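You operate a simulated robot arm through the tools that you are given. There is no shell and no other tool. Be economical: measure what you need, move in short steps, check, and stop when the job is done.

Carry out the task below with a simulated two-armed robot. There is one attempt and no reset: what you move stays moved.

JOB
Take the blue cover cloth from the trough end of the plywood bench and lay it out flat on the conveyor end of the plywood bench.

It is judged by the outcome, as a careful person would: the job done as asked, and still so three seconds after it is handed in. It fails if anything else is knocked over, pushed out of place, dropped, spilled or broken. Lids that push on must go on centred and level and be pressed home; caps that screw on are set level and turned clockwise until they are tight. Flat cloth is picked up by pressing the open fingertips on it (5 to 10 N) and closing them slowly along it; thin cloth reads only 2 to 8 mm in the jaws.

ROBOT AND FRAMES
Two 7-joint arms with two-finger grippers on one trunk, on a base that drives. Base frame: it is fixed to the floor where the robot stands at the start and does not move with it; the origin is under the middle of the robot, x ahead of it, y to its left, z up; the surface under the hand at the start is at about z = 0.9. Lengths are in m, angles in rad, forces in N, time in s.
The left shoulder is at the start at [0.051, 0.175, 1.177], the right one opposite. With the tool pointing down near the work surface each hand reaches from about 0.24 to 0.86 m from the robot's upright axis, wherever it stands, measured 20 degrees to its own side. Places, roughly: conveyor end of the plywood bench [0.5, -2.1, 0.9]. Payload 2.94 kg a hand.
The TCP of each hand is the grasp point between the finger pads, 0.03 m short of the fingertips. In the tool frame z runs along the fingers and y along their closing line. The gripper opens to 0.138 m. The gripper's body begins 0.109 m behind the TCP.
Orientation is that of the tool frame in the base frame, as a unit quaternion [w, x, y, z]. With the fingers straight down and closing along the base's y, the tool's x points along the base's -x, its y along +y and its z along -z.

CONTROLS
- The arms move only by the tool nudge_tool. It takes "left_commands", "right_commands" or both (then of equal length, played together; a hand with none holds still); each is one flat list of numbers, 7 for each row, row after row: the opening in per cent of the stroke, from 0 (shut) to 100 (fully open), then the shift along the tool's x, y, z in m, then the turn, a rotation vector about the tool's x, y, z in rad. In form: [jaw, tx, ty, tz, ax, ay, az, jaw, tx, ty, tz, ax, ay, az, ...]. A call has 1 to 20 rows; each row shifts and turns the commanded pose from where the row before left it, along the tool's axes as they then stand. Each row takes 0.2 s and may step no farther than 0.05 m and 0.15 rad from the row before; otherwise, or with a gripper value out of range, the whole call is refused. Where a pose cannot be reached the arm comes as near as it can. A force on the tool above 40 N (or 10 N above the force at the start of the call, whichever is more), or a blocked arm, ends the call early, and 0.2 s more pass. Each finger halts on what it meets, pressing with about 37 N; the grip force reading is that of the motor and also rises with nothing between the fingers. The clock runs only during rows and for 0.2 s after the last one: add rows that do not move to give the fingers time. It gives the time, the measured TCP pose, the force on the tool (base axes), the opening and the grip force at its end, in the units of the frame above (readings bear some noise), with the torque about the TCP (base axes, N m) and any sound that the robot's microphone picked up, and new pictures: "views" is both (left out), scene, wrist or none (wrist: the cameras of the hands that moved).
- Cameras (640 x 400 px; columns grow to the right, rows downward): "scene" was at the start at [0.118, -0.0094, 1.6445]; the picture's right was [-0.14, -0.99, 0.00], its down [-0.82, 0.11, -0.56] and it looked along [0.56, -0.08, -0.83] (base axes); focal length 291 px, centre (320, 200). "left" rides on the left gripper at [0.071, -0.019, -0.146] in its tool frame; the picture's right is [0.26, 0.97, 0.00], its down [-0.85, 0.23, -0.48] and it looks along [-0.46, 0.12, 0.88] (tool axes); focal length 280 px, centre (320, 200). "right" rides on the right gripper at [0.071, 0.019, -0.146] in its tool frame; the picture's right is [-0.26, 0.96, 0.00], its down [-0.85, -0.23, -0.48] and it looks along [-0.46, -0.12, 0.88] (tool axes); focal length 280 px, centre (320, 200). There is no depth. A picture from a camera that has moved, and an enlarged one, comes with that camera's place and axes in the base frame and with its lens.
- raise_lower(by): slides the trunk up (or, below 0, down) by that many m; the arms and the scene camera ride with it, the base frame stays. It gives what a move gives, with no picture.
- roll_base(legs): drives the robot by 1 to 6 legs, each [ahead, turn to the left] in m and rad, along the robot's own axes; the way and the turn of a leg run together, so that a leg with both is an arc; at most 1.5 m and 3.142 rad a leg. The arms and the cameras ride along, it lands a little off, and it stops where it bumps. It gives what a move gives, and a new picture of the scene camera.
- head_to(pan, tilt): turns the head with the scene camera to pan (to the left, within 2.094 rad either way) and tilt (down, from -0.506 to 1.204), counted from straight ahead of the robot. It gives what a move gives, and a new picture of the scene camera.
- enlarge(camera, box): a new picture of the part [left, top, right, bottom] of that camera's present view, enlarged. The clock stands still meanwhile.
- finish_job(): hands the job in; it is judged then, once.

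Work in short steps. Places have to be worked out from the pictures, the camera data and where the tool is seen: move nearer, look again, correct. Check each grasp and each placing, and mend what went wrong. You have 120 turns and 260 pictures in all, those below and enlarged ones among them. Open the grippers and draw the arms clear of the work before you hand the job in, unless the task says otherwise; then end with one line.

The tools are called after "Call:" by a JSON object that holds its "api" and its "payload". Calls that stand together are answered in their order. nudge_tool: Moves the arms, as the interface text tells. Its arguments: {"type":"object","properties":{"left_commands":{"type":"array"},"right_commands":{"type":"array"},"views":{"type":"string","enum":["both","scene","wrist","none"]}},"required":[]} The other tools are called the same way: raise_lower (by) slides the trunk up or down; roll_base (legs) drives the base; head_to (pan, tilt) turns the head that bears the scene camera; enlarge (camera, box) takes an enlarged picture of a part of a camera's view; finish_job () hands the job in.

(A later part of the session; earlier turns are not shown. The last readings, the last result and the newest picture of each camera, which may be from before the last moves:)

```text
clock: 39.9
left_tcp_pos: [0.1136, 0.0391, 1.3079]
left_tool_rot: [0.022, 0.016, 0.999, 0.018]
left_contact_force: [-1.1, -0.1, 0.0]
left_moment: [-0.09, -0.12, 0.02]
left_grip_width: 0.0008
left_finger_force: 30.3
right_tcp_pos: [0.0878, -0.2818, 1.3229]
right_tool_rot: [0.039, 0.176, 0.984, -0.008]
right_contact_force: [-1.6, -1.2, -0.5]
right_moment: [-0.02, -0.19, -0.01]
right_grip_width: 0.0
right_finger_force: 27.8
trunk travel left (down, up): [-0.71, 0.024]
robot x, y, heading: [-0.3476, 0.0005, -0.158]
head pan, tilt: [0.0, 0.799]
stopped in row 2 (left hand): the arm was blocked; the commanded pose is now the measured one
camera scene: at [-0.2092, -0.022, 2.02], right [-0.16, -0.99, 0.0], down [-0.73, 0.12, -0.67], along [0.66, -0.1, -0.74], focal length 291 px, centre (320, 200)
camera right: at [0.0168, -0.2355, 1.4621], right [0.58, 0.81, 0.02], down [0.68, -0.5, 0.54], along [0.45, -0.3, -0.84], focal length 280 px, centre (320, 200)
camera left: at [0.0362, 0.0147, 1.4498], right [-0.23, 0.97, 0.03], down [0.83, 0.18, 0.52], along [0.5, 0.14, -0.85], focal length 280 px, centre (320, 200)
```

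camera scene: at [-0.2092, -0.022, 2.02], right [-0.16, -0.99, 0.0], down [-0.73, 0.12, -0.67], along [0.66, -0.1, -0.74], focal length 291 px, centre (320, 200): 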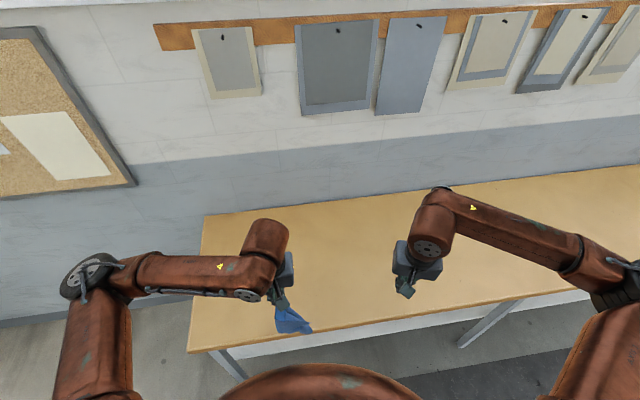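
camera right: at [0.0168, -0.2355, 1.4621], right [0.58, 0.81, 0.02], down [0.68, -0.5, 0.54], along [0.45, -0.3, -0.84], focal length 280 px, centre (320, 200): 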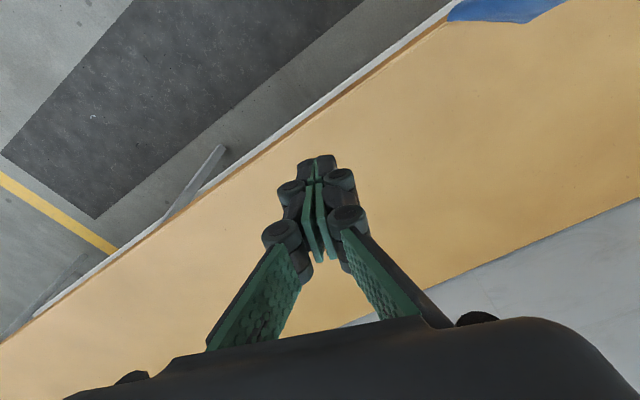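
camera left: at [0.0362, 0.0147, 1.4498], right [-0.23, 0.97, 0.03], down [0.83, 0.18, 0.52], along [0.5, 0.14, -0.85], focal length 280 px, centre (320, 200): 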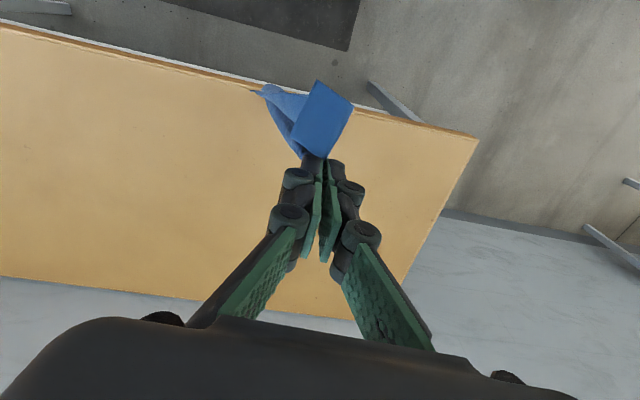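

The body seems to be swaying (camera pitch and hand positions are drifting between readings). I'll take readings over a little time without moving.

Call:
{"api": "nudge_tool", "payload": {"left_commands": [0, 0, 0, 0, 0, 0, 0], "views": "scene"}}

Call:
{"api": "nudge_tool", "payload": {"left_commands": [0, 0, 0, 0, 0, 0, 0], "views": "scene"}}

```text
clock: 40.2
left_tcp_pos: [0.0676, 0.0517, 1.3195]
left_tool_rot: [0.039, -0.02, 0.999, 0.021]
left_contact_force: [0.9, -0.7, -0.4]
left_moment: [0.04, 0.1, -0.02]
left_grip_width: 0.001
left_finger_force: 30.8
right_tcp_pos: [0.0201, -0.2772, 1.3367]
right_tool_rot: [0.065, 0.187, 0.98, -0.01]
right_contact_force: [1.3, -0.5, 0.6]
right_moment: [0.01, 0.1, 0.04]
right_grip_width: 0.0
right_finger_force: 27.9
trunk travel left (down, up): [-0.71, 0.024]
robot x, y, heading: [-0.3483, -0.0029, -0.16]
head pan, tilt: [0.0, 0.799]
stopped in row 1 (right hand): the arm was blocked; the commanded pose is now the measured one
camera scene: at [-0.2318, -0.0189, 2.0195], right [-0.16, -0.99, 0.0], down [-0.73, 0.12, -0.68], along [0.67, -0.11, -0.74], focal length 291 px, centre (320, 200)
```

scene: 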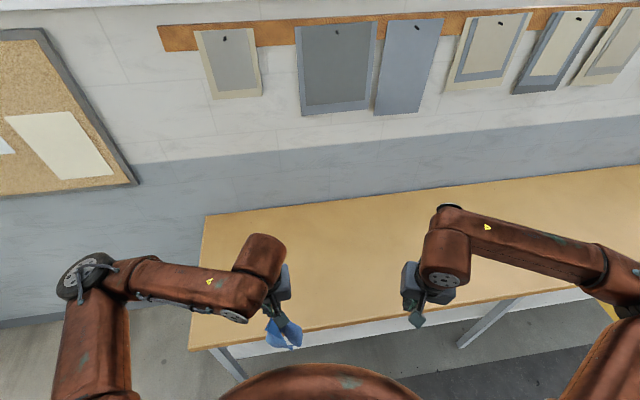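

```text
clock: 40.6
left_tcp_pos: [0.0334, 0.054, 1.3258]
left_tool_rot: [0.054, 0.02, 0.998, 0.014]
left_contact_force: [0.2, -0.2, 0.9]
left_moment: [0.01, -0.04, -0.05]
left_grip_width: 0.0009
left_finger_force: 31.4
right_tcp_pos: [0.0078, -0.271, 1.3412]
right_tool_rot: [0.07, 0.177, 0.982, -0.009]
right_contact_force: [-1.2, -0.1, 0.7]
right_moment: [0.0, -0.08, -0.01]
right_grip_width: 0.0
right_finger_force: 28.1
trunk travel left (down, up): [-0.71, 0.024]
robot x, y, heading: [-0.3531, 0.0013, -0.159]
head pan, tilt: [0.0, 0.799]
camera scene: at [-0.3112, -0.0051, 2.0188], right [-0.16, -0.99, 0.0], down [-0.7, 0.11, -0.71], along [0.7, -0.11, -0.71], focal length 291 px, centre (320, 200)
```

scene: 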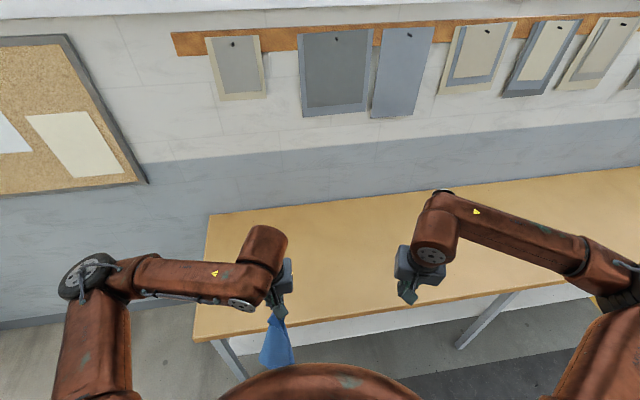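

The raised trunk is rocking the whole robot. I'll lower it part way to steady things; the cloth hangs free in front of the bench.

Call:
{"api": "raise_lower", "payload": {"by": -0.15}}

Call:
{"api": "head_to", "payload": {"pan": 0.0, "tilt": 0.9}}

```text
clock: 42.4
left_tcp_pos: [0.0522, 0.0499, 1.1702]
left_tool_rot: [0.046, 0.017, 0.999, 0.016]
left_contact_force: [0.9, -0.4, -0.9]
left_moment: [0.01, 0.08, 0.03]
left_grip_width: 0.0011
left_finger_force: 30.6
right_tcp_pos: [0.0248, -0.2748, 1.1878]
right_tool_rot: [0.063, 0.18, 0.982, -0.007]
right_contact_force: [0.4, -0.4, -0.2]
right_moment: [0.0, 0.07, -0.04]
right_grip_width: 0.0
right_finger_force: 28.4
trunk travel left (down, up): [-0.56, 0.174]
robot x, y, heading: [-0.3459, 0.0005, -0.161]
head pan, tilt: [0.0, 0.799]
```

```text
clock: 43.0
left_tcp_pos: [0.0547, 0.0492, 1.1704]
left_tool_rot: [0.044, 0.016, 0.999, 0.016]
left_contact_force: [0.8, 0.3, -0.1]
left_moment: [0.05, 0.06, 0.02]
left_grip_width: 0.0009
left_finger_force: 30.7
right_tcp_pos: [0.0285, -0.2756, 1.1844]
right_tool_rot: [0.06, 0.179, 0.982, -0.008]
right_contact_force: [0.4, 0.0, -0.9]
right_moment: [-0.01, 0.05, 0.0]
right_grip_width: 0.0
right_finger_force: 28.6
trunk travel left (down, up): [-0.56, 0.174]
robot x, y, heading: [-0.3518, 0.0005, -0.158]
head pan, tilt: [0.0, 0.901]
camera scene: at [-0.2824, -0.0104, 1.8599], right [-0.16, -0.99, 0.0], down [-0.78, 0.12, -0.62], along [0.61, -0.1, -0.79], focal length 291 px, centre (320, 200)
```

scene: 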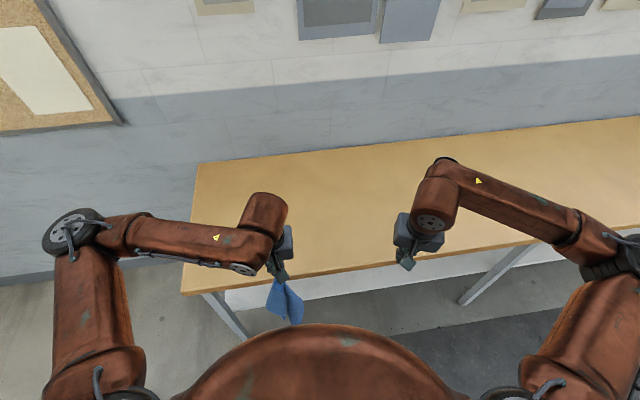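

Steady now. I'll turn right in small legs to keep acceleration down, with the cloth hanging from the left hand.

Call:
{"api": "roll_base", "payload": {"legs": [[0, -0.1], [0, -0.1], [0, -0.1]]}}

```text
clock: 45.0
left_tcp_pos: [0.0482, -0.0728, 1.1718]
left_tool_rot: [0.048, 0.167, 0.985, 0.009]
left_contact_force: [-0.7, -0.2, -0.4]
left_moment: [-0.01, 0.02, 0.02]
left_grip_width: 0.0013
left_finger_force: 30.7
right_tcp_pos: [-0.0733, -0.3748, 1.1852]
right_tool_rot: [0.061, 0.326, 0.943, -0.018]
right_contact_force: [0.0, 0.0, -0.2]
right_moment: [0.03, -0.01, -0.03]
right_grip_width: 0.0002
right_finger_force: 28.6
trunk travel left (down, up): [-0.56, 0.174]
robot x, y, heading: [-0.3498, -0.0004, -0.459]
head pan, tilt: [0.0, 0.901]
camera scene: at [-0.2927, -0.0276, 1.86], right [-0.44, -0.9, 0.0], down [-0.7, 0.35, -0.62], along [0.56, -0.27, -0.78], focal length 291 px, centre (320, 200)
```

scene: 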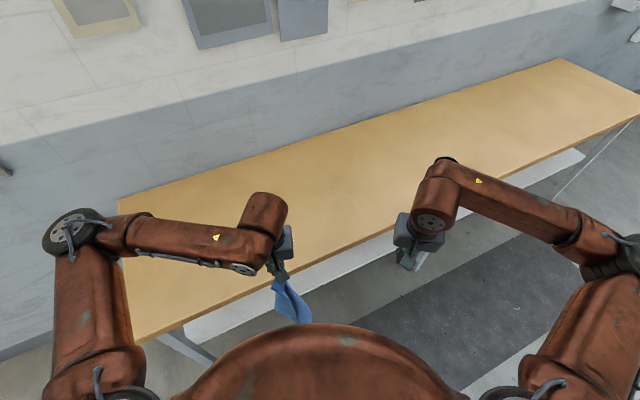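

Works smoothly. Continuing the turn to about -π/2.

Call:
{"api": "roll_base", "payload": {"legs": [[0, -0.18], [0, -0.18], [0, -0.18], [0, -0.18], [0, -0.18], [0, -0.21]]}}

```text
clock: 49.7
left_tcp_pos: [-0.237, -0.3881, 1.1704]
left_tool_rot: [0.044, 0.662, 0.748, -0.018]
left_contact_force: [-0.6, -0.1, -1.5]
left_moment: [0.01, 0.0, 0.05]
left_grip_width: 0.0018
left_finger_force: 31.1
right_tcp_pos: [-0.5612, -0.4125, 1.1855]
right_tool_rot: [0.041, 0.775, 0.629, -0.047]
right_contact_force: [-1.0, -0.9, -0.1]
right_moment: [-0.03, -0.05, -0.04]
right_grip_width: 0.0002
right_finger_force: 28.5
trunk travel left (down, up): [-0.56, 0.174]
robot x, y, heading: [-0.3471, 0.0, -1.574]
head pan, tilt: [0.0, 0.901]
camera scene: at [-0.3485, -0.0622, 1.86], right [-1.0, 0.0, 0.0], down [0.0, 0.78, -0.62], along [0.0, -0.62, -0.78], focal length 291 px, centre (320, 200)
```

scene: 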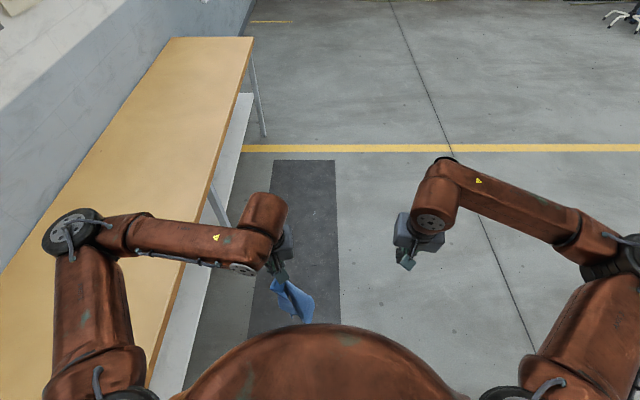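

Heading is right. Driving about 2.05 m along the bench in modest legs.

Call:
{"api": "roll_base", "payload": {"legs": [[0.3, 0], [0.35, 0], [0.35, 0], [0.35, 0], [0.35, 0], [0.35, 0]]}}

```text
clock: 61.1
left_tcp_pos: [-0.2461, -2.4398, 1.1699]
left_tool_rot: [0.044, 0.664, 0.747, -0.017]
left_contact_force: [1.2, 0.8, 0.0]
left_moment: [0.04, -0.02, -0.02]
left_grip_width: 0.0
left_finger_force: 29.3
right_tcp_pos: [-0.5703, -2.4627, 1.1864]
right_tool_rot: [0.042, 0.776, 0.628, -0.047]
right_contact_force: [-0.8, 0.4, 0.3]
right_moment: [0.04, 0.02, -0.02]
right_grip_width: 0.0002
right_finger_force: 28.2
trunk travel left (down, up): [-0.56, 0.174]
robot x, y, heading: [-0.3582, -2.0502, -1.571]
head pan, tilt: [0.0, 0.901]
camera scene: at [-0.3558, -2.1135, 1.86], right [-1.0, 0.01, 0.0], down [0.0, 0.78, -0.62], along [0.0, -0.62, -0.78], focal length 291 px, centre (320, 200)
```

scene: 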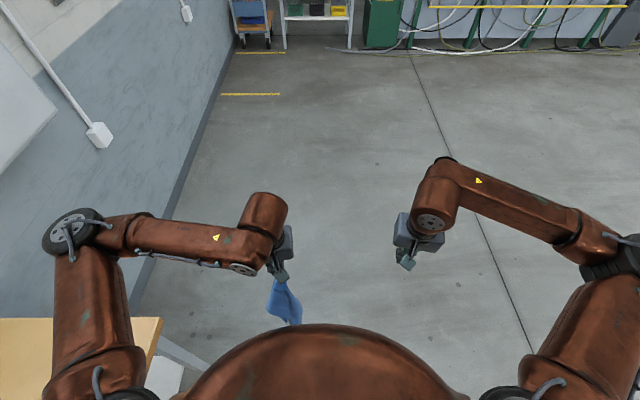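

The left width now reads 0.0; checking the grip before going on.

Call:
{"api": "enlarge", "payload": {"camera": "scene", "box": [230, 200, 350, 330]}}

Call:
{"api": "enlarge", "payload": {"camera": "left", "box": [220, 50, 440, 270]}}

```text
3.08 times, centred on (290, 265) of scene
camera zoom: at [-0.3558, -2.1135, 1.86], right [-1.0, 0.01, 0.0], down [0.0, 0.78, -0.62], along [0.0, -0.62, -0.78], focal length 896 px, centre (412, 0)
```

zoom: 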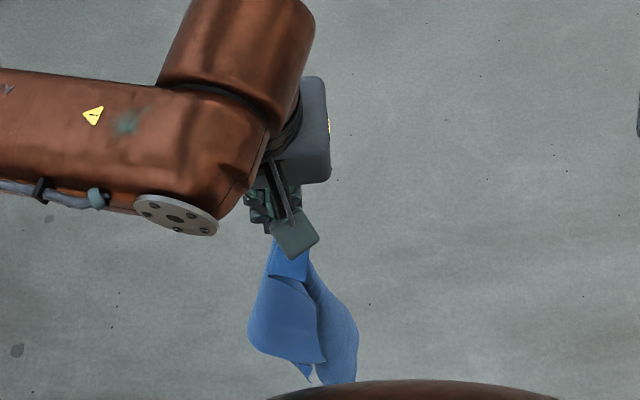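

```text
1.82 times, centred on (330, 160) of left
camera zoom: at [-0.2791, -2.3609, 1.308], right [0.93, 0.37, 0.01], down [0.31, -0.77, 0.56], along [0.21, -0.51, -0.83], focal length 510 px, centre (302, 273)
```

zoom: 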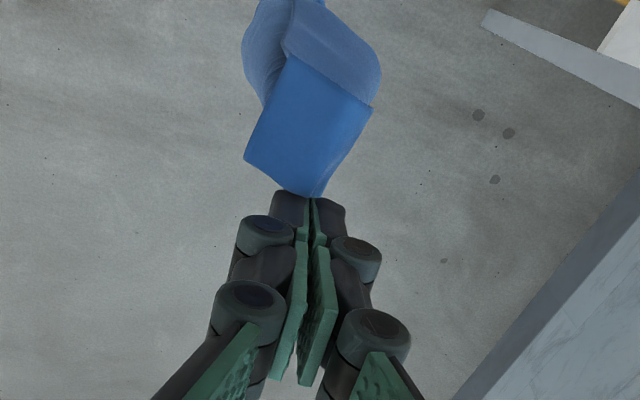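

The cloth is now held only at the very tips. To make it safe I'll bring in the right hand to take a firm sideways pinch on the hanging cloth. First I move the left gently outward and pre-rotate the open right hand while it is well clear.

Call:
{"api": "nudge_tool", "payload": {"left_commands": [0, -0.006, 0, 0, 0, 0, 0, 0, -0.008, 0, 0, 0, 0, 0, 0, -0.008, 0, 0, 0, 0, 0, 0, -0.008, 0, 0, 0, 0, 0, 0, -0.008, 0, 0, 0, 0, 0, 0, -0.008, 0, 0, 0, 0, 0, 0, -0.008, 0, 0, 0, 0, 0, 0, -0.008, 0, 0, 0, 0, 0, 0, -0.008, 0, 0, 0, 0, 0, 0, -0.008, 0, 0, 0, 0, 0, 0, -0.008, 0, 0, 0, 0, 0, 0, -0.006, 0, 0, 0, 0, 0, 0, -0.004, 0, 0, 0, 0, 0, 0, 0, 0, 0, 0, 0, 0, 0, 0, 0, 0, 0, 0, 0, 0, 0, 0, 0, 0, 0, 0], "right_commands": [10, 0, 0, 0, 0, 0, 0.14, 20, 0, 0, 0, 0, 0, 0.14, 30, 0, 0, 0, 0, 0, 0.14, 40, 0, 0, 0, 0, 0, 0.14, 50, 0, 0, 0, 0, 0, 0.14, 60, 0, 0, 0, 0, 0, 0.14, 70, 0, 0, 0, 0, 0, 0.14, 80, 0, 0, 0, 0, 0, 0.14, 90, 0, 0, 0, 0, 0, 0.14, 100, 0, 0, 0, 0.124, 0, 0.0, 100, 0, 0, 0, 0, 0.14, 0, 100, 0, 0, 0, 0, 0.14, 0, 100, 0, 0, 0, 0, 0.14, 0, 100, 0, 0, 0, 0, 0.14, 0, 100, 0, 0, 0, 0, 0.14, 0, 100, 0, 0, 0, 0, 0.14, 0]}}

```text
clock: 64.5
left_tcp_pos: [-0.2356, -2.533, 1.1792]
left_tool_rot: [0.045, 0.663, 0.747, -0.018]
left_contact_force: [-0.1, 0.0, -0.3]
left_moment: [-0.02, -0.05, -0.01]
left_grip_width: 0.0
left_finger_force: 29.5
right_tcp_pos: [-0.572, -2.4612, 1.1869]
right_tool_rot: [-0.019, 0.918, 0.043, 0.393]
right_contact_force: [0.3, 0.3, 0.4]
right_moment: [0.0, -0.01, 0.01]
right_grip_width: 0.1379
right_finger_force: 0.0
trunk travel left (down, up): [-0.56, 0.174]
robot x, y, heading: [-0.3535, -2.049, -1.579]
head pan, tilt: [0.0, 0.901]
camera scene: at [-0.3574, -2.1121, 1.86], right [-1.0, 0.01, 0.0], down [0.0, 0.78, -0.62], along [0.0, -0.62, -0.78], focal length 291 px, centre (320, 200)
camera right: at [-0.6261, -2.4864, 1.3378], right [-0.09, -0.98, -0.19], down [-0.95, 0.14, -0.29], along [0.31, 0.16, -0.94], focal length 280 px, centre (320, 200)
camera left: at [-0.2688, -2.4546, 1.3168], right [0.93, 0.37, 0.01], down [0.31, -0.77, 0.56], along [0.21, -0.52, -0.83], focal length 280 px, centre (320, 200)
```

scene: 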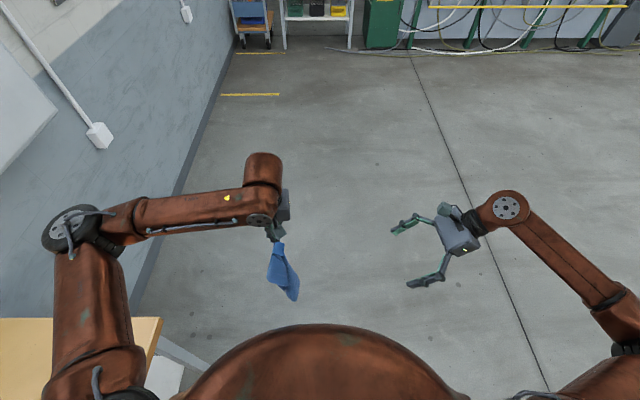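
right: 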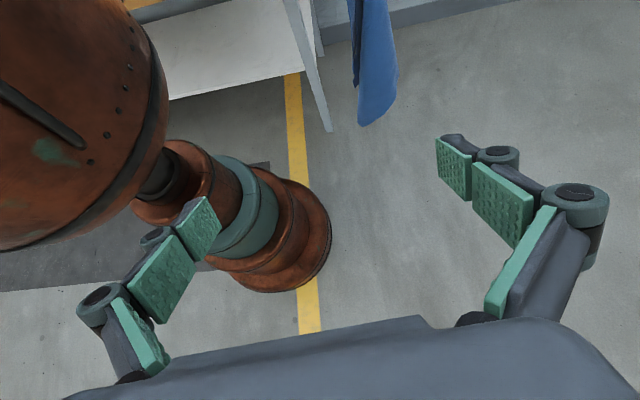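
left: 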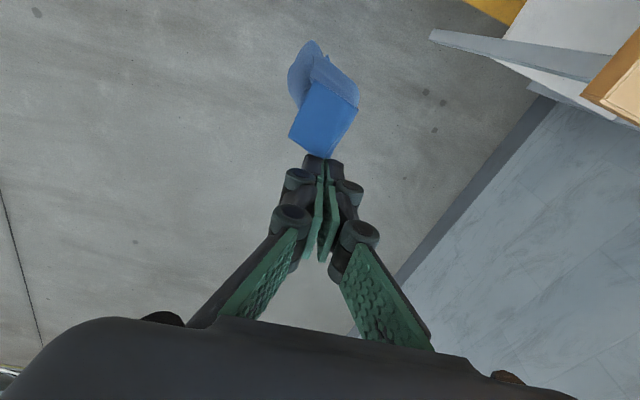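

The cloth hangs at about (-0.245, -2.51), from z≈1.15 to 0.75. I align the right hand and advance part way toward it at about z=0.95.

Call:
{"api": "nudge_tool", "payload": {"right_commands": [100, 0.024, 0.04, 0, 0, 0, 0, 100, 0.023, 0.039, 0, 0, 0, 0, 100, 0, 0, 0.04, 0, 0, 0, 100, 0, 0, 0.04, 0, 0, 0, 100, 0, 0, 0.04, 0, 0, 0, 100, 0, 0, 0.04, 0, 0, 0, 100, 0, 0, 0.04, 0, 0, 0, 100, 0, 0, 0.04, 0, 0, 0, 100, 0, 0, 0, 0, 0, 0]}}

```text
clock: 66.5
left_tcp_pos: [-0.2345, -2.5325, 1.1787]
left_tool_rot: [0.045, 0.664, 0.746, -0.018]
left_contact_force: [0.4, 0.4, 0.0]
left_moment: [-0.01, -0.05, -0.04]
left_grip_width: 0.0
left_finger_force: 29.6
right_tcp_pos: [-0.3584, -2.519, 1.0527]
right_tool_rot: [-0.02, 0.918, 0.044, 0.393]
right_contact_force: [0.0, -0.5, -0.6]
right_moment: [0.0, 0.0, -0.01]
right_grip_width: 0.1379
right_finger_force: 0.1
trunk travel left (down, up): [-0.56, 0.174]
robot x, y, heading: [-0.3552, -2.0494, -1.581]
head pan, tilt: [0.0, 0.901]
camera scene: at [-0.3565, -2.1124, 1.8601], right [-1.0, 0.01, 0.0], down [0.0, 0.78, -0.62], along [0.0, -0.62, -0.78], focal length 291 px, centre (320, 200)
camera right: at [-0.4124, -2.5443, 1.2054], right [-0.09, -0.98, -0.19], down [-0.95, 0.14, -0.28], along [0.3, 0.16, -0.94], focal length 280 px, centre (320, 200)
```

scene: 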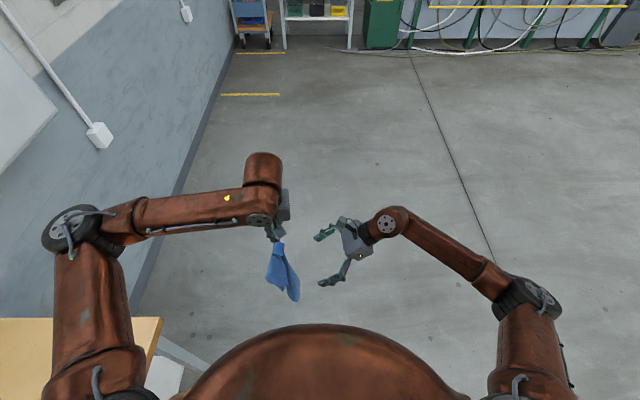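
right: 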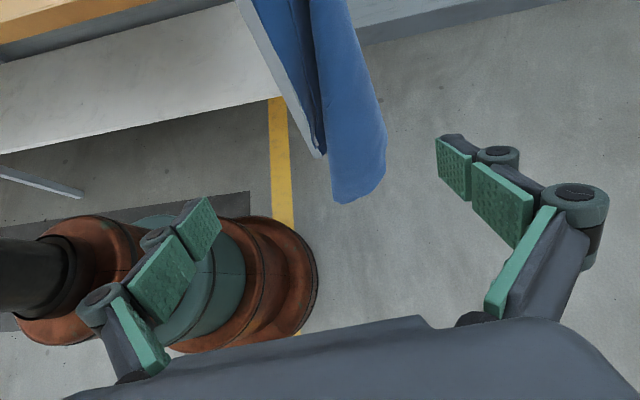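

The cloth is nicely between the open fingers. Advancing 0.145 m more along the approach line.

Call:
{"api": "nudge_tool", "payload": {"right_commands": [100, 0, 0, 0.036, 0, 0, 0, 100, 0, 0, 0.036, 0, 0, 0, 100, 0, 0, 0.036, 0, 0, 0, 100, 0, 0, 0.036, 0, 0, 0, 100, 0, 0, 0, 0, 0, 0]}}

```text
clock: 67.7
left_tcp_pos: [-0.234, -2.5337, 1.179]
left_tool_rot: [0.045, 0.663, 0.747, -0.018]
left_contact_force: [0.6, 0.2, -0.2]
left_moment: [-0.02, -0.02, 0.0]
left_grip_width: 0.0
left_finger_force: 29.3
right_tcp_pos: [-0.2527, -2.5089, 0.9545]
right_tool_rot: [-0.021, 0.919, 0.045, 0.392]
right_contact_force: [0.4, 0.3, 0.5]
right_moment: [0.01, -0.02, -0.04]
right_grip_width: 0.138
right_finger_force: 0.0
trunk travel left (down, up): [-0.56, 0.174]
robot x, y, heading: [-0.3544, -2.0511, -1.578]
head pan, tilt: [0.0, 0.901]
camera scene: at [-0.3565, -2.1125, 1.8601], right [-1.0, 0.01, 0.0], down [0.0, 0.78, -0.62], along [0.0, -0.62, -0.78], focal length 291 px, centre (320, 200)
camera right: at [-0.3087, -2.5342, 1.1067], right [-0.09, -0.98, -0.19], down [-0.95, 0.14, -0.28], along [0.3, 0.16, -0.94], focal length 280 px, centre (320, 200)
```

scene: 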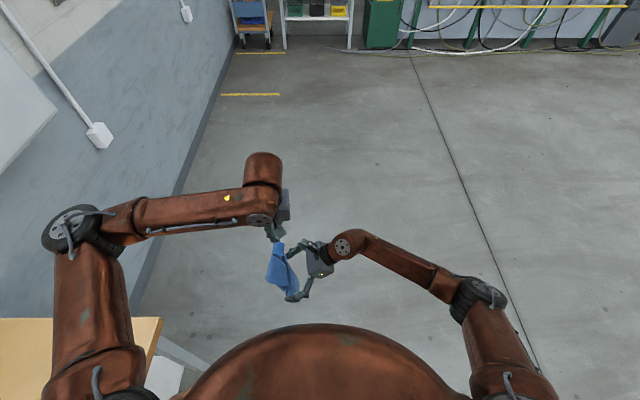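
right: 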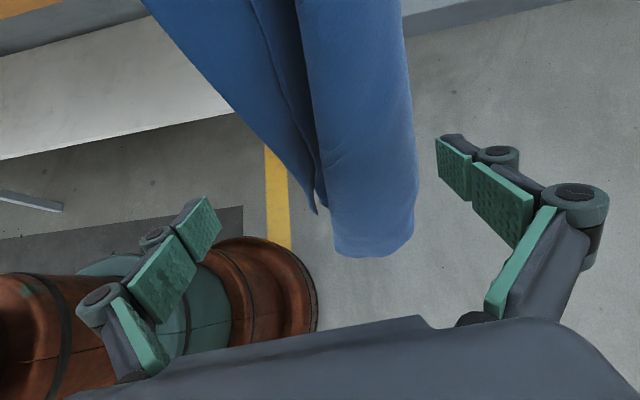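

The cloth passes through the grasp zone. A touch further, then close slowly.

Call:
{"api": "nudge_tool", "payload": {"right_commands": [100, 0, 0, 0.015, 0, 0, 0, 90, 0, 0, 0, 0, 0, 0, 80, 0, 0, 0, 0, 0, 0, 70, 0, 0, 0, 0, 0, 0, 60, 0, 0, 0, 0, 0, 0, 50, 0, 0, 0, 0, 0, 0, 40, 0, 0, 0, 0, 0, 0, 30, 0, 0, 0, 0, 0, 0, 20, 0, 0, 0, 0, 0, 0, 10, 0, 0, 0, 0, 0, 0, 0, 0, 0, 0, 0, 0, 0, 0, 0, 0, 0, 0, 0, 0, 0, 0, 0, 0, 0, 0, 0]}}

```text
clock: 70.5
left_tcp_pos: [-0.235, -2.5332, 1.1782]
left_tool_rot: [0.045, 0.663, 0.747, -0.018]
left_contact_force: [-0.6, 0.3, -0.1]
left_moment: [0.01, 0.0, 0.02]
left_grip_width: 0.0001
left_finger_force: 29.4
right_tcp_pos: [-0.2439, -2.5087, 0.945]
right_tool_rot: [-0.02, 0.918, 0.045, 0.392]
right_contact_force: [1.8, -1.8, -2.0]
right_moment: [0.04, 0.01, 0.01]
right_grip_width: 0.0029
right_finger_force: 29.0
trunk travel left (down, up): [-0.56, 0.174]
robot x, y, heading: [-0.3573, -2.0471, -1.578]
head pan, tilt: [0.0, 0.901]
camera scene: at [-0.3562, -2.1124, 1.8601], right [-1.0, 0.01, 0.0], down [0.0, 0.78, -0.62], along [0.0, -0.62, -0.78], focal length 291 px, centre (320, 200)
camera right: at [-0.2983, -2.5337, 1.0967], right [-0.09, -0.98, -0.19], down [-0.95, 0.14, -0.28], along [0.3, 0.16, -0.94], focal length 280 px, centre (320, 200)
```

scene: 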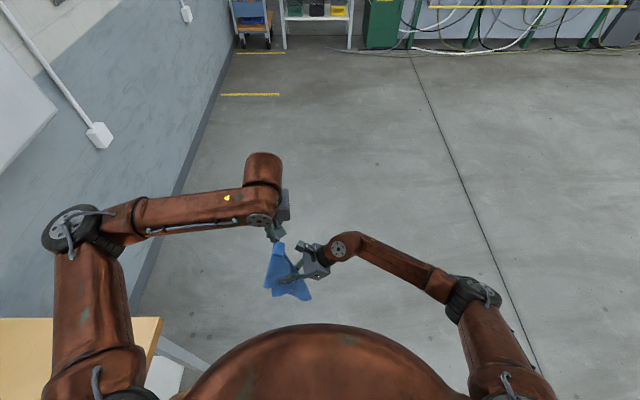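
right: 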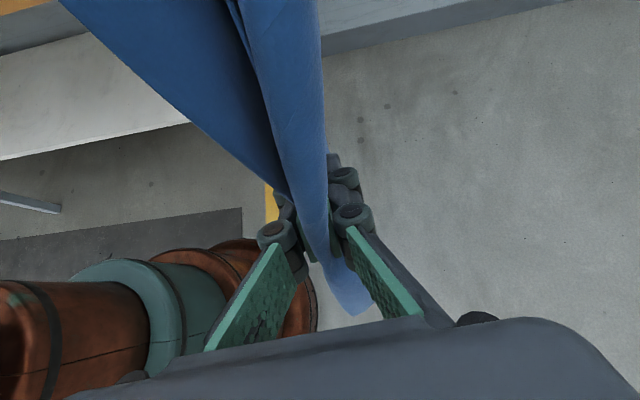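

The right hand now has a firm multi-layer grip. I lift both hands 0.2 m together (right a bit more, for slack) so the cloth will clear the bench when turning.

Call:
{"api": "nudge_tool", "payload": {"left_commands": [0, 0, 0, -0.02, 0, 0, 0, 0, 0, 0, -0.02, 0, 0, 0, 0, 0, 0, -0.02, 0, 0, 0, 0, 0, 0, -0.02, 0, 0, 0, 0, 0, 0, -0.02, 0, 0, 0, 0, 0, 0, -0.02, 0, 0, 0, 0, 0, 0, -0.02, 0, 0, 0, 0, 0, 0, -0.02, 0, 0, 0, 0, 0, 0, -0.02, 0, 0, 0, 0, 0, 0, -0.02, 0, 0, 0], "right_commands": [0, 0.016, 0, -0.0152, 0, 0, 0, 0, 0.016, 0, -0.0152, 0, 0, 0, 0, 0.016, 0, -0.0152, 0, 0, 0, 0, 0.016, 0, -0.0152, 0, 0, 0, 0, 0.016, 0, -0.0152, 0, 0, 0, 0, 0.016, 0, -0.0152, 0, 0, 0, 0, 0.016, 0, -0.0152, 0, 0, 0, 0, 0.016, 0, -0.0152, 0, 0, 0, 0, 0.016, 0, -0.0152, 0, 0, 0, 0, 0.016, 0, -0.0152, 0, 0, 0], "views": "scene"}}

```text
clock: 72.7
left_tcp_pos: [-0.2437, -2.5141, 1.3787]
left_tool_rot: [0.045, 0.663, 0.747, -0.018]
left_contact_force: [0.4, 0.1, -0.1]
left_moment: [0.01, 0.0, -0.03]
left_grip_width: 0.0002
left_finger_force: 29.6
right_tcp_pos: [-0.2429, -2.5095, 1.1652]
right_tool_rot: [-0.021, 0.918, 0.045, 0.393]
right_contact_force: [-0.7, 1.0, 0.5]
right_moment: [0.01, -0.01, -0.03]
right_grip_width: 0.0049
right_finger_force: 30.6
trunk travel left (down, up): [-0.56, 0.174]
robot x, y, heading: [-0.3538, -2.0539, -1.574]
head pan, tilt: [0.0, 0.901]
camera scene: at [-0.3561, -2.1119, 1.8601], right [-1.0, 0.01, 0.0], down [0.0, 0.78, -0.62], along [0.0, -0.62, -0.78], focal length 291 px, centre (320, 200)
```

scene: 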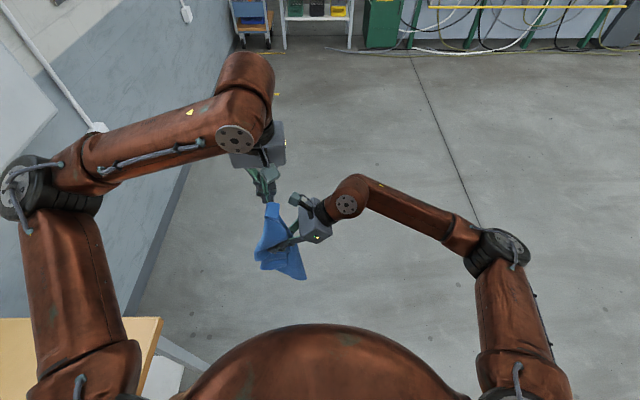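

Both holds intact. Turning left in small legs to face the bench.

Call:
{"api": "roll_base", "payload": {"legs": [[0, 0.14], [0, 0.14], [0, 0.14], [0, 0.14], [0, 0.14], [0, 0.14]]}}

```text
clock: 76.8
left_tcp_pos: [0.0686, -2.2757, 1.3788]
left_tool_rot: [0.048, 0.299, 0.953, 0.001]
left_contact_force: [-0.3, -0.3, -1.1]
left_moment: [-0.01, 0.05, -0.06]
left_grip_width: 0.0
left_finger_force: 29.3
right_tcp_pos: [0.063, -2.2689, 1.1649]
right_tool_rot: [-0.179, 0.82, 0.417, 0.349]
right_contact_force: [-0.8, -0.4, 0.9]
right_moment: [-0.02, 0.05, -0.01]
right_grip_width: 0.0045
right_finger_force: 30.5
trunk travel left (down, up): [-0.56, 0.174]
robot x, y, heading: [-0.3548, -2.0513, -0.733]
head pan, tilt: [0.0, 0.901]
camera scene: at [-0.3075, -2.0908, 1.86], right [-0.67, -0.74, 0.0], down [-0.58, 0.52, -0.62], along [0.46, -0.42, -0.78], focal length 291 px, centre (320, 200)
```

scene: 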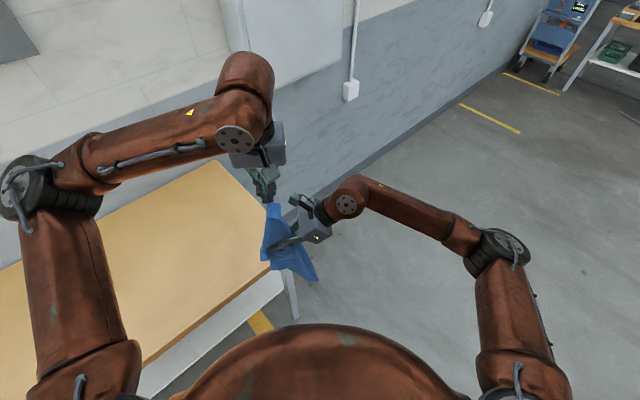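

Continuing the rest of the turn.

Call:
{"api": "roll_base", "payload": {"legs": [[0, 0.14], [0, 0.14], [0, 0.15], [0, 0.15], [0, 0.15]]}}

```text
clock: 80.4
left_tcp_pos: [0.1099, -1.9364, 1.3774]
left_tool_rot: [0.044, -0.061, 0.997, 0.018]
left_contact_force: [0.4, 0.7, 0.6]
left_moment: [-0.05, -0.01, 0.02]
left_grip_width: 0.0
left_finger_force: 29.3
right_tcp_pos: [0.1019, -1.9347, 1.1646]
right_tool_rot: [-0.292, 0.617, 0.682, 0.262]
right_contact_force: [0.3, 2.1, -0.6]
right_moment: [-0.15, 0.05, 0.02]
right_grip_width: 0.0066
right_finger_force: 34.1
trunk travel left (down, up): [-0.56, 0.174]
robot x, y, heading: [-0.3539, -2.0532, -0.008]
head pan, tilt: [0.0, 0.901]
camera scene: at [-0.2928, -2.048, 1.86], right [0.0, -1.0, 0.0], down [-0.78, 0.0, -0.62], along [0.62, 0.0, -0.78], focal length 291 px, centre (320, 200)
```

scene: 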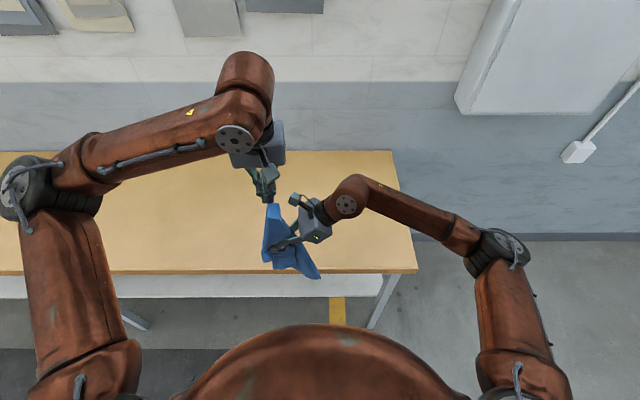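

Facing the bench end (end at y≈-2.40, x 0.155–0.78). I drive forward 0.2 m so the hands come over the bench.

Call:
{"api": "roll_base", "payload": {"legs": [[0.1, 0], [0.1, 0]]}}

```text
clock: 82.7
left_tcp_pos: [0.2438, -1.9317, 1.4495]
left_tool_rot: [0.152, -0.081, 0.983, -0.063]
left_contact_force: [3.0, -0.7, -4.9]
left_moment: [-0.03, 0.08, -0.03]
left_grip_width: 0.0
left_finger_force: 29.5
right_tcp_pos: [0.3452, -1.9798, 1.1613]
right_tool_rot: [-0.195, 0.636, 0.673, 0.322]
right_contact_force: [-0.4, 0.0, 3.7]
right_moment: [0.0, 0.38, 0.33]
right_grip_width: 0.0048
right_finger_force: 42.6
trunk travel left (down, up): [-0.56, 0.174]
robot x, y, heading: [-0.1551, -2.0531, -0.009]
head pan, tilt: [0.0, 0.901]
stopped in leg 2: the robot was blocked; the commanded pose is now the measured one
camera scene: at [0.0671, -2.0526, 1.8623], right [0.0, -1.0, 0.0], down [-0.83, 0.0, -0.55], along [0.55, 0.0, -0.83], focal length 291 px, centre (320, 200)
```

scene: 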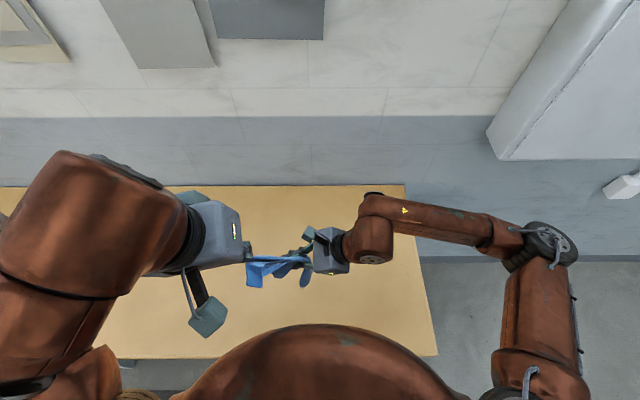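

The stop rocked the robot again. Both still hold cloth. I lower the trunk a little to let it settle and look again.

Call:
{"api": "raise_lower", "payload": {"by": -0.06}}

Call:
{"api": "head_to", "payload": {"pan": 0.0, "tilt": 0.95}}

```text
clock: 83.0
left_tcp_pos: [0.1197, -1.9416, 1.4827]
left_tool_rot: [0.203, -0.095, 0.968, -0.108]
left_contact_force: [3.0, 0.5, -2.0]
left_moment: [-0.03, 0.22, -0.05]
left_grip_width: 0.0
left_finger_force: 29.6
right_tcp_pos: [0.2681, -1.9885, 1.1831]
right_tool_rot: [-0.134, 0.619, 0.683, 0.363]
right_contact_force: [0.2, 3.1, -3.2]
right_moment: [-0.03, 0.0, 0.01]
right_grip_width: 0.0057
right_finger_force: 39.0
trunk travel left (down, up): [-0.557, 0.177]
robot x, y, heading: [-0.155, -2.0523, -0.004]
head pan, tilt: [0.0, 0.901]
stopped: the arm was blocked; the commanded pose is now the measured one
```

```text
clock: 83.7
left_tcp_pos: [0.1556, -1.9309, 1.4481]
left_tool_rot: [0.176, -0.079, 0.98, -0.055]
left_contact_force: [0.3, 0.6, -2.2]
left_moment: [-0.05, -0.05, -0.01]
left_grip_width: 0.0
left_finger_force: 29.0
right_tcp_pos: [0.2727, -1.9772, 1.1708]
right_tool_rot: [-0.18, 0.627, 0.677, 0.34]
right_contact_force: [0.7, -3.2, 0.3]
right_moment: [0.29, 0.43, 0.47]
right_grip_width: 0.0007
right_finger_force: 25.9
trunk travel left (down, up): [-0.557, 0.177]
robot x, y, heading: [-0.1566, -2.0506, -0.004]
head pan, tilt: [0.0, 0.949]
camera scene: at [-0.0619, -2.0511, 1.8529], right [0.0, -1.0, 0.0], down [-0.82, 0.0, -0.57], along [0.57, 0.0, -0.82], focal length 291 px, centre (320, 200)
```

scene: 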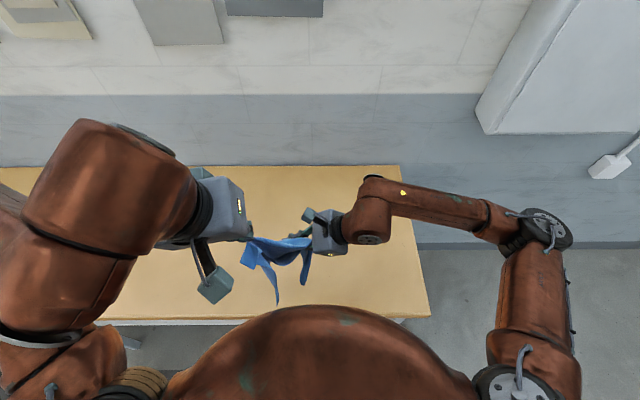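

Settling now; one short hold to confirm stability.

Call:
{"api": "nudge_tool", "payload": {"left_commands": [0, 0, 0, 0, 0, 0, 0, 0, 0, 0, 0, 0, 0, 0, 0, 0, 0, 0, 0, 0, 0, 0, 0, 0, 0, 0, 0, 0], "right_commands": [0, 0, 0, 0, 0, 0, 0, 0, 0, 0, 0, 0, 0, 0, 0, 0, 0, 0, 0, 0, 0, 0, 0, 0, 0, 0, 0, 0]}}

```text
clock: 84.2
left_tcp_pos: [0.1099, -1.9461, 1.4909]
left_tool_rot: [0.195, -0.106, 0.966, -0.13]
left_contact_force: [2.3, -0.2, -1.2]
left_moment: [-0.01, 0.1, 0.0]
left_grip_width: 0.0003
left_finger_force: 29.2
right_tcp_pos: [0.2714, -1.9877, 1.1903]
right_tool_rot: [-0.117, 0.611, 0.683, 0.383]
right_contact_force: [1.7, 0.9, -0.1]
right_moment: [0.05, 0.09, 0.09]
right_grip_width: 0.006
right_finger_force: 35.6
trunk travel left (down, up): [-0.557, 0.177]
robot x, y, heading: [-0.1531, -2.0501, -0.006]
head pan, tilt: [0.0, 0.949]
stopped in row 2 (left hand): the arm was blocked; the commanded pose is now the measured one
camera scene: at [0.0396, -2.0523, 1.8559], right [0.0, -1.0, 0.0], down [-0.85, 0.0, -0.52], along [0.52, 0.0, -0.85], focal length 291 px, centre (320, 200)
camera right: at [0.2274, -2.0333, 1.3412], right [0.95, -0.23, 0.2], down [-0.17, -0.94, -0.3], along [0.26, 0.25, -0.93], focal length 280 px, centre (320, 200)
camera left: at [-0.0109, -1.9535, 1.6004], right [-0.39, 0.84, -0.37], down [0.54, 0.53, 0.65], along [0.75, 0.05, -0.66], focal length 280 px, centre (320, 200)
```

scene: 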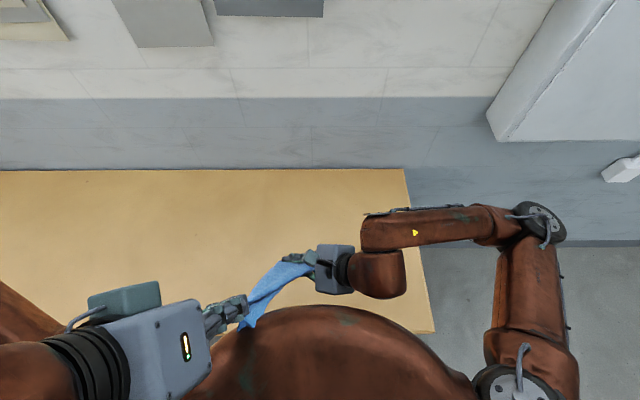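
right: 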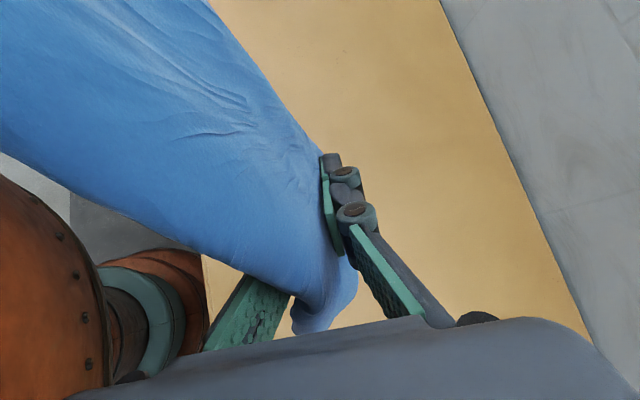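
left: 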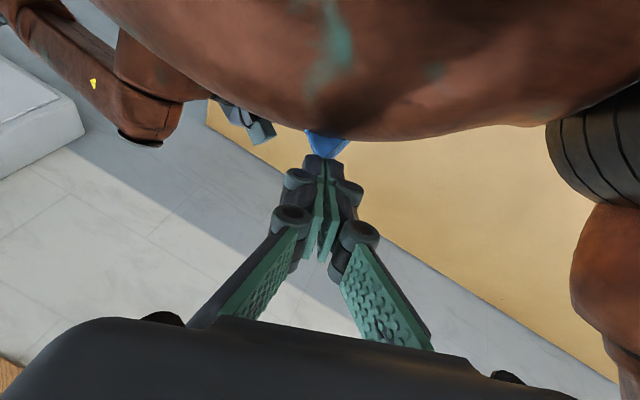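

The rocking is being pumped by each halted command. I'll use head moves only, to let it damp out with the arms holding.

Call:
{"api": "head_to", "payload": {"pan": 1.8, "tilt": 0.95}}

Call:
{"api": "head_to", "payload": {"pan": 0.0, "tilt": 0.95}}

```text
clock: 86.0
left_tcp_pos: [0.0152, -1.9389, 1.4919]
left_tool_rot: [0.231, -0.096, 0.963, -0.097]
left_contact_force: [1.6, -1.0, 2.3]
left_moment: [0.14, 0.29, 0.04]
left_grip_width: 0.0
left_finger_force: 28.8
right_tcp_pos: [0.1686, -1.9829, 1.2074]
right_tool_rot: [-0.131, 0.599, 0.69, 0.384]
right_contact_force: [-2.5, 0.2, 1.2]
right_moment: [-0.26, 0.12, 0.0]
right_grip_width: 0.0003
right_finger_force: 26.1
trunk travel left (down, up): [-0.557, 0.177]
robot x, y, heading: [-0.1548, -2.0543, -0.009]
head pan, tilt: [1.799, 0.949]
camera scene: at [-0.2279, -1.9811, 1.8548], right [0.97, 0.22, 0.02], down [0.2, -0.79, -0.58], along [-0.11, 0.57, -0.82], focal length 291 px, centre (320, 200)
```

scene: 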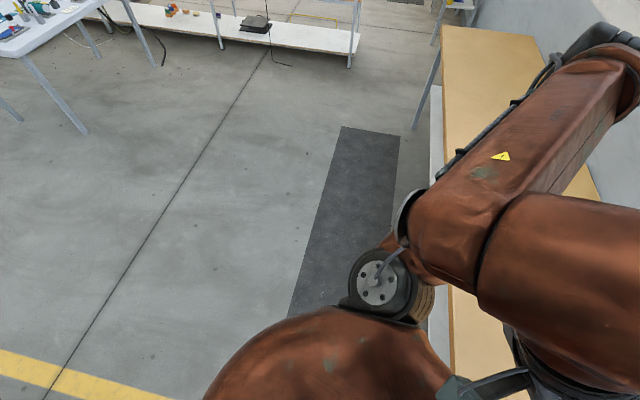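

```text
clock: 87.8
left_tcp_pos: [0.0617, -1.9381, 1.4849]
left_tool_rot: [0.212, -0.1, 0.967, -0.096]
left_contact_force: [0.2, 1.0, 0.1]
left_moment: [-0.05, 0.14, -0.05]
left_grip_width: 0.0002
left_finger_force: 28.8
right_tcp_pos: [0.2092, -1.983, 1.1956]
right_tool_rot: [-0.139, 0.607, 0.686, 0.375]
right_contact_force: [-1.2, -4.5, 4.7]
right_moment: [-0.06, 0.08, 0.0]
right_grip_width: 0.0005
right_finger_force: 27.6
trunk travel left (down, up): [-0.557, 0.177]
robot x, y, heading: [-0.1547, -2.0518, -0.003]
head pan, tilt: [0.0, 0.949]
camera scene: at [-0.0656, -2.052, 1.8542], right [0.0, -1.0, 0.0], down [-0.82, 0.0, -0.57], along [0.57, 0.0, -0.82], focal length 291 px, centre (320, 200)
```

scene: 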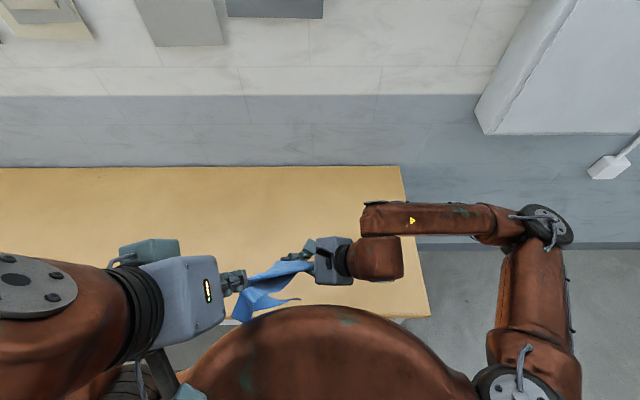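

Steady now; both hands still have the cloth. I move both slowly over the bench, lowering the left to ease the tension.

Call:
{"api": "nudge_tool", "payload": {"left_commands": [0, -0.008, 0, 0.012, 0, 0, 0, 0, -0.0163, -0.0004, 0.0241, 0, 0, 0, 0, -0.0163, -0.0004, 0.0241, 0, 0, 0, 0, -0.0163, -0.0004, 0.0241, 0, 0, 0, 0, -0.0163, -0.0004, 0.0241, 0, 0, 0, 0, -0.0163, -0.0004, 0.0241, 0, 0, 0, 0, -0.0163, -0.0004, 0.0241, 0, 0, 0, 0, -0.0163, -0.0004, 0.0241, 0, 0, 0, 0, -0.0163, -0.0004, 0.0241, 0, 0, 0, 0, -0.008, 0, 0.012, 0, 0, 0], "right_commands": [0, -0.0025, 0.01, 0.003, 0, 0, 0, 0, -0.0049, 0.0206, 0.0058, 0, 0, 0, 0, -0.0049, 0.0206, 0.0058, 0, 0, 0, 0, -0.0049, 0.0206, 0.0058, 0, 0, 0, 0, -0.0049, 0.0206, 0.0058, 0, 0, 0, 0, -0.0049, 0.0206, 0.0058, 0, 0, 0, 0, -0.0049, 0.0206, 0.0058, 0, 0, 0, 0, -0.0049, 0.0206, 0.0058, 0, 0, 0, 0, -0.0049, 0.0206, 0.0058, 0, 0, 0, 0, -0.0025, 0.01, 0.003, 0, 0, 0], "views": "scene"}}

```text
clock: 90.0
left_tcp_pos: [0.0668, -1.9371, 1.4803]
left_tool_rot: [0.213, -0.098, 0.968, -0.093]
left_contact_force: [20.9, -3.3, -15.5]
left_moment: [0.02, -0.47, 0.11]
left_grip_width: 0.0001
left_finger_force: 29.2
left hand out of reach, approached as far as the arm can: row 1, 2, 3, 4, 5, 6, 7, 8, 9, 10
right_tcp_pos: [0.4088, -1.9828, 1.1924]
right_tool_rot: [-0.141, 0.607, 0.686, 0.374]
right_contact_force: [-20.8, 2.9, 15.2]
right_moment: [-0.03, -0.25, 0.01]
right_grip_width: 0.0012
right_finger_force: 30.6
trunk travel left (down, up): [-0.557, 0.177]
robot x, y, heading: [-0.1546, -2.0523, -0.001]
head pan, tilt: [0.0, 0.949]
camera scene: at [-0.0929, -2.0512, 1.8532], right [0.0, -1.0, 0.0], down [-0.81, 0.0, -0.58], along [0.58, 0.0, -0.81], focal length 291 px, centre (320, 200)
```

scene: 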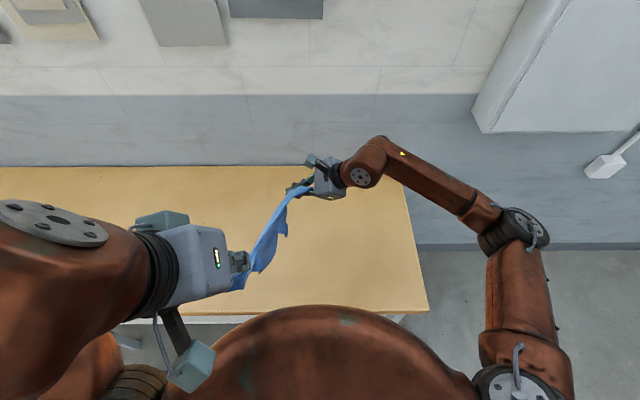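

The left can't come forward from there, and the cloth is taut (25 N) — both grips are clearly firm. I ease the right back a bit, then release the left so that the cloth hangs from the right over the bench.

Call:
{"api": "nudge_tool", "payload": {"left_commands": [0, 0, 0, 0, 0, 0, 0, 0, 0, 0, 0, 0, 0, 0, 0, 0, 0, 0, 0, 0, 0, 0, 0, 0, 0, 0, 0, 0, 20, 0, 0, 0, 0, 0, 0, 40, 0, 0, 0, 0, 0, 0, 40, 0, 0, 0, 0, 0, 0, 40, 0, 0, 0, 0, 0, 0], "right_commands": [0, 0.0033, -0.0137, -0.0039, 0, 0, 0, 0, 0.0033, -0.0137, -0.0039, 0, 0, 0, 0, 0.0033, -0.0137, -0.0039, 0, 0, 0, 0, 0.0033, -0.0137, -0.0039, 0, 0, 0, 0, 0, 0, 0, 0, 0, 0, 0, 0, 0, 0, 0, 0, 0, 0, 0, 0, 0, 0, 0, 0, 0, 0, 0, 0, 0, 0, 0]}}

```text
clock: 91.8
left_tcp_pos: [0.0656, -1.9381, 1.4801]
left_tool_rot: [0.214, -0.098, 0.967, -0.094]
left_contact_force: [-0.8, 0.0, 0.5]
left_moment: [-0.03, 0.02, 0.0]
left_grip_width: 0.0554
left_finger_force: 0.0
right_tcp_pos: [0.3502, -1.9839, 1.1913]
right_tool_rot: [-0.14, 0.609, 0.686, 0.374]
right_contact_force: [-0.4, -1.3, 1.5]
right_moment: [0.09, 0.0, 0.01]
right_grip_width: 0.0
right_finger_force: 29.0
trunk travel left (down, up): [-0.557, 0.177]
robot x, y, heading: [-0.1557, -2.0563, -0.003]
head pan, tilt: [0.0, 0.949]
camera scene: at [-0.0945, -2.0515, 1.8533], right [0.0, -1.0, 0.0], down [-0.81, 0.0, -0.58], along [0.58, 0.0, -0.81], focal length 291 px, centre (320, 200)
camera right: at [0.3143, -2.0312, 1.3438], right [0.96, -0.21, 0.16], down [-0.15, -0.94, -0.3], along [0.21, 0.27, -0.94], focal length 280 px, centre (320, 200)
camera left: at [-0.0579, -1.9543, 1.5873], right [-0.38, 0.87, -0.32], down [0.51, 0.48, 0.71], along [0.77, 0.1, -0.63], focal length 280 px, centre (320, 200)
```

scene: 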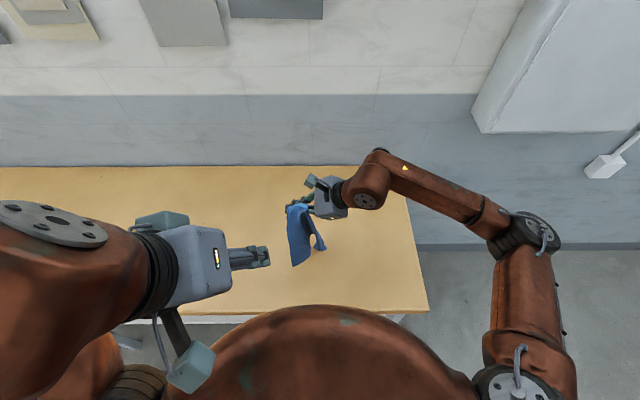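
right: 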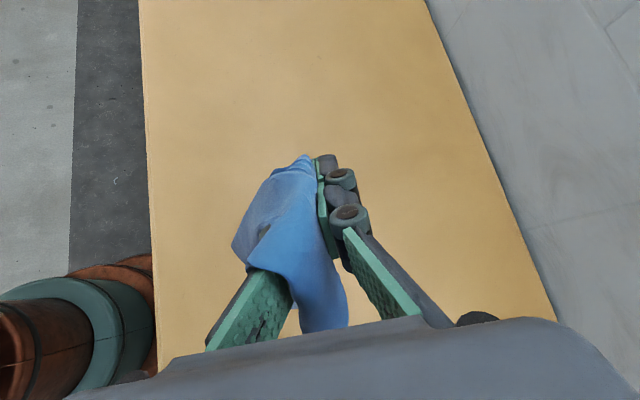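
left: 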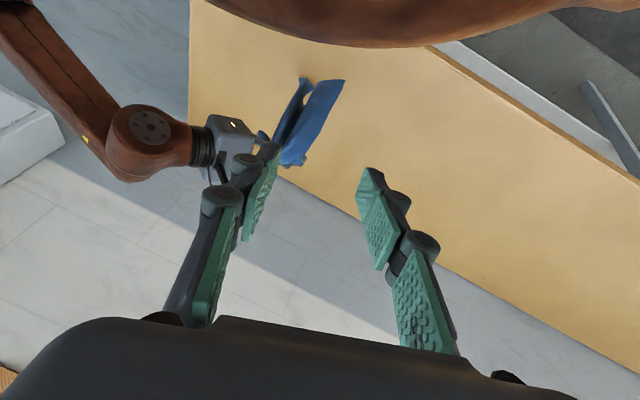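

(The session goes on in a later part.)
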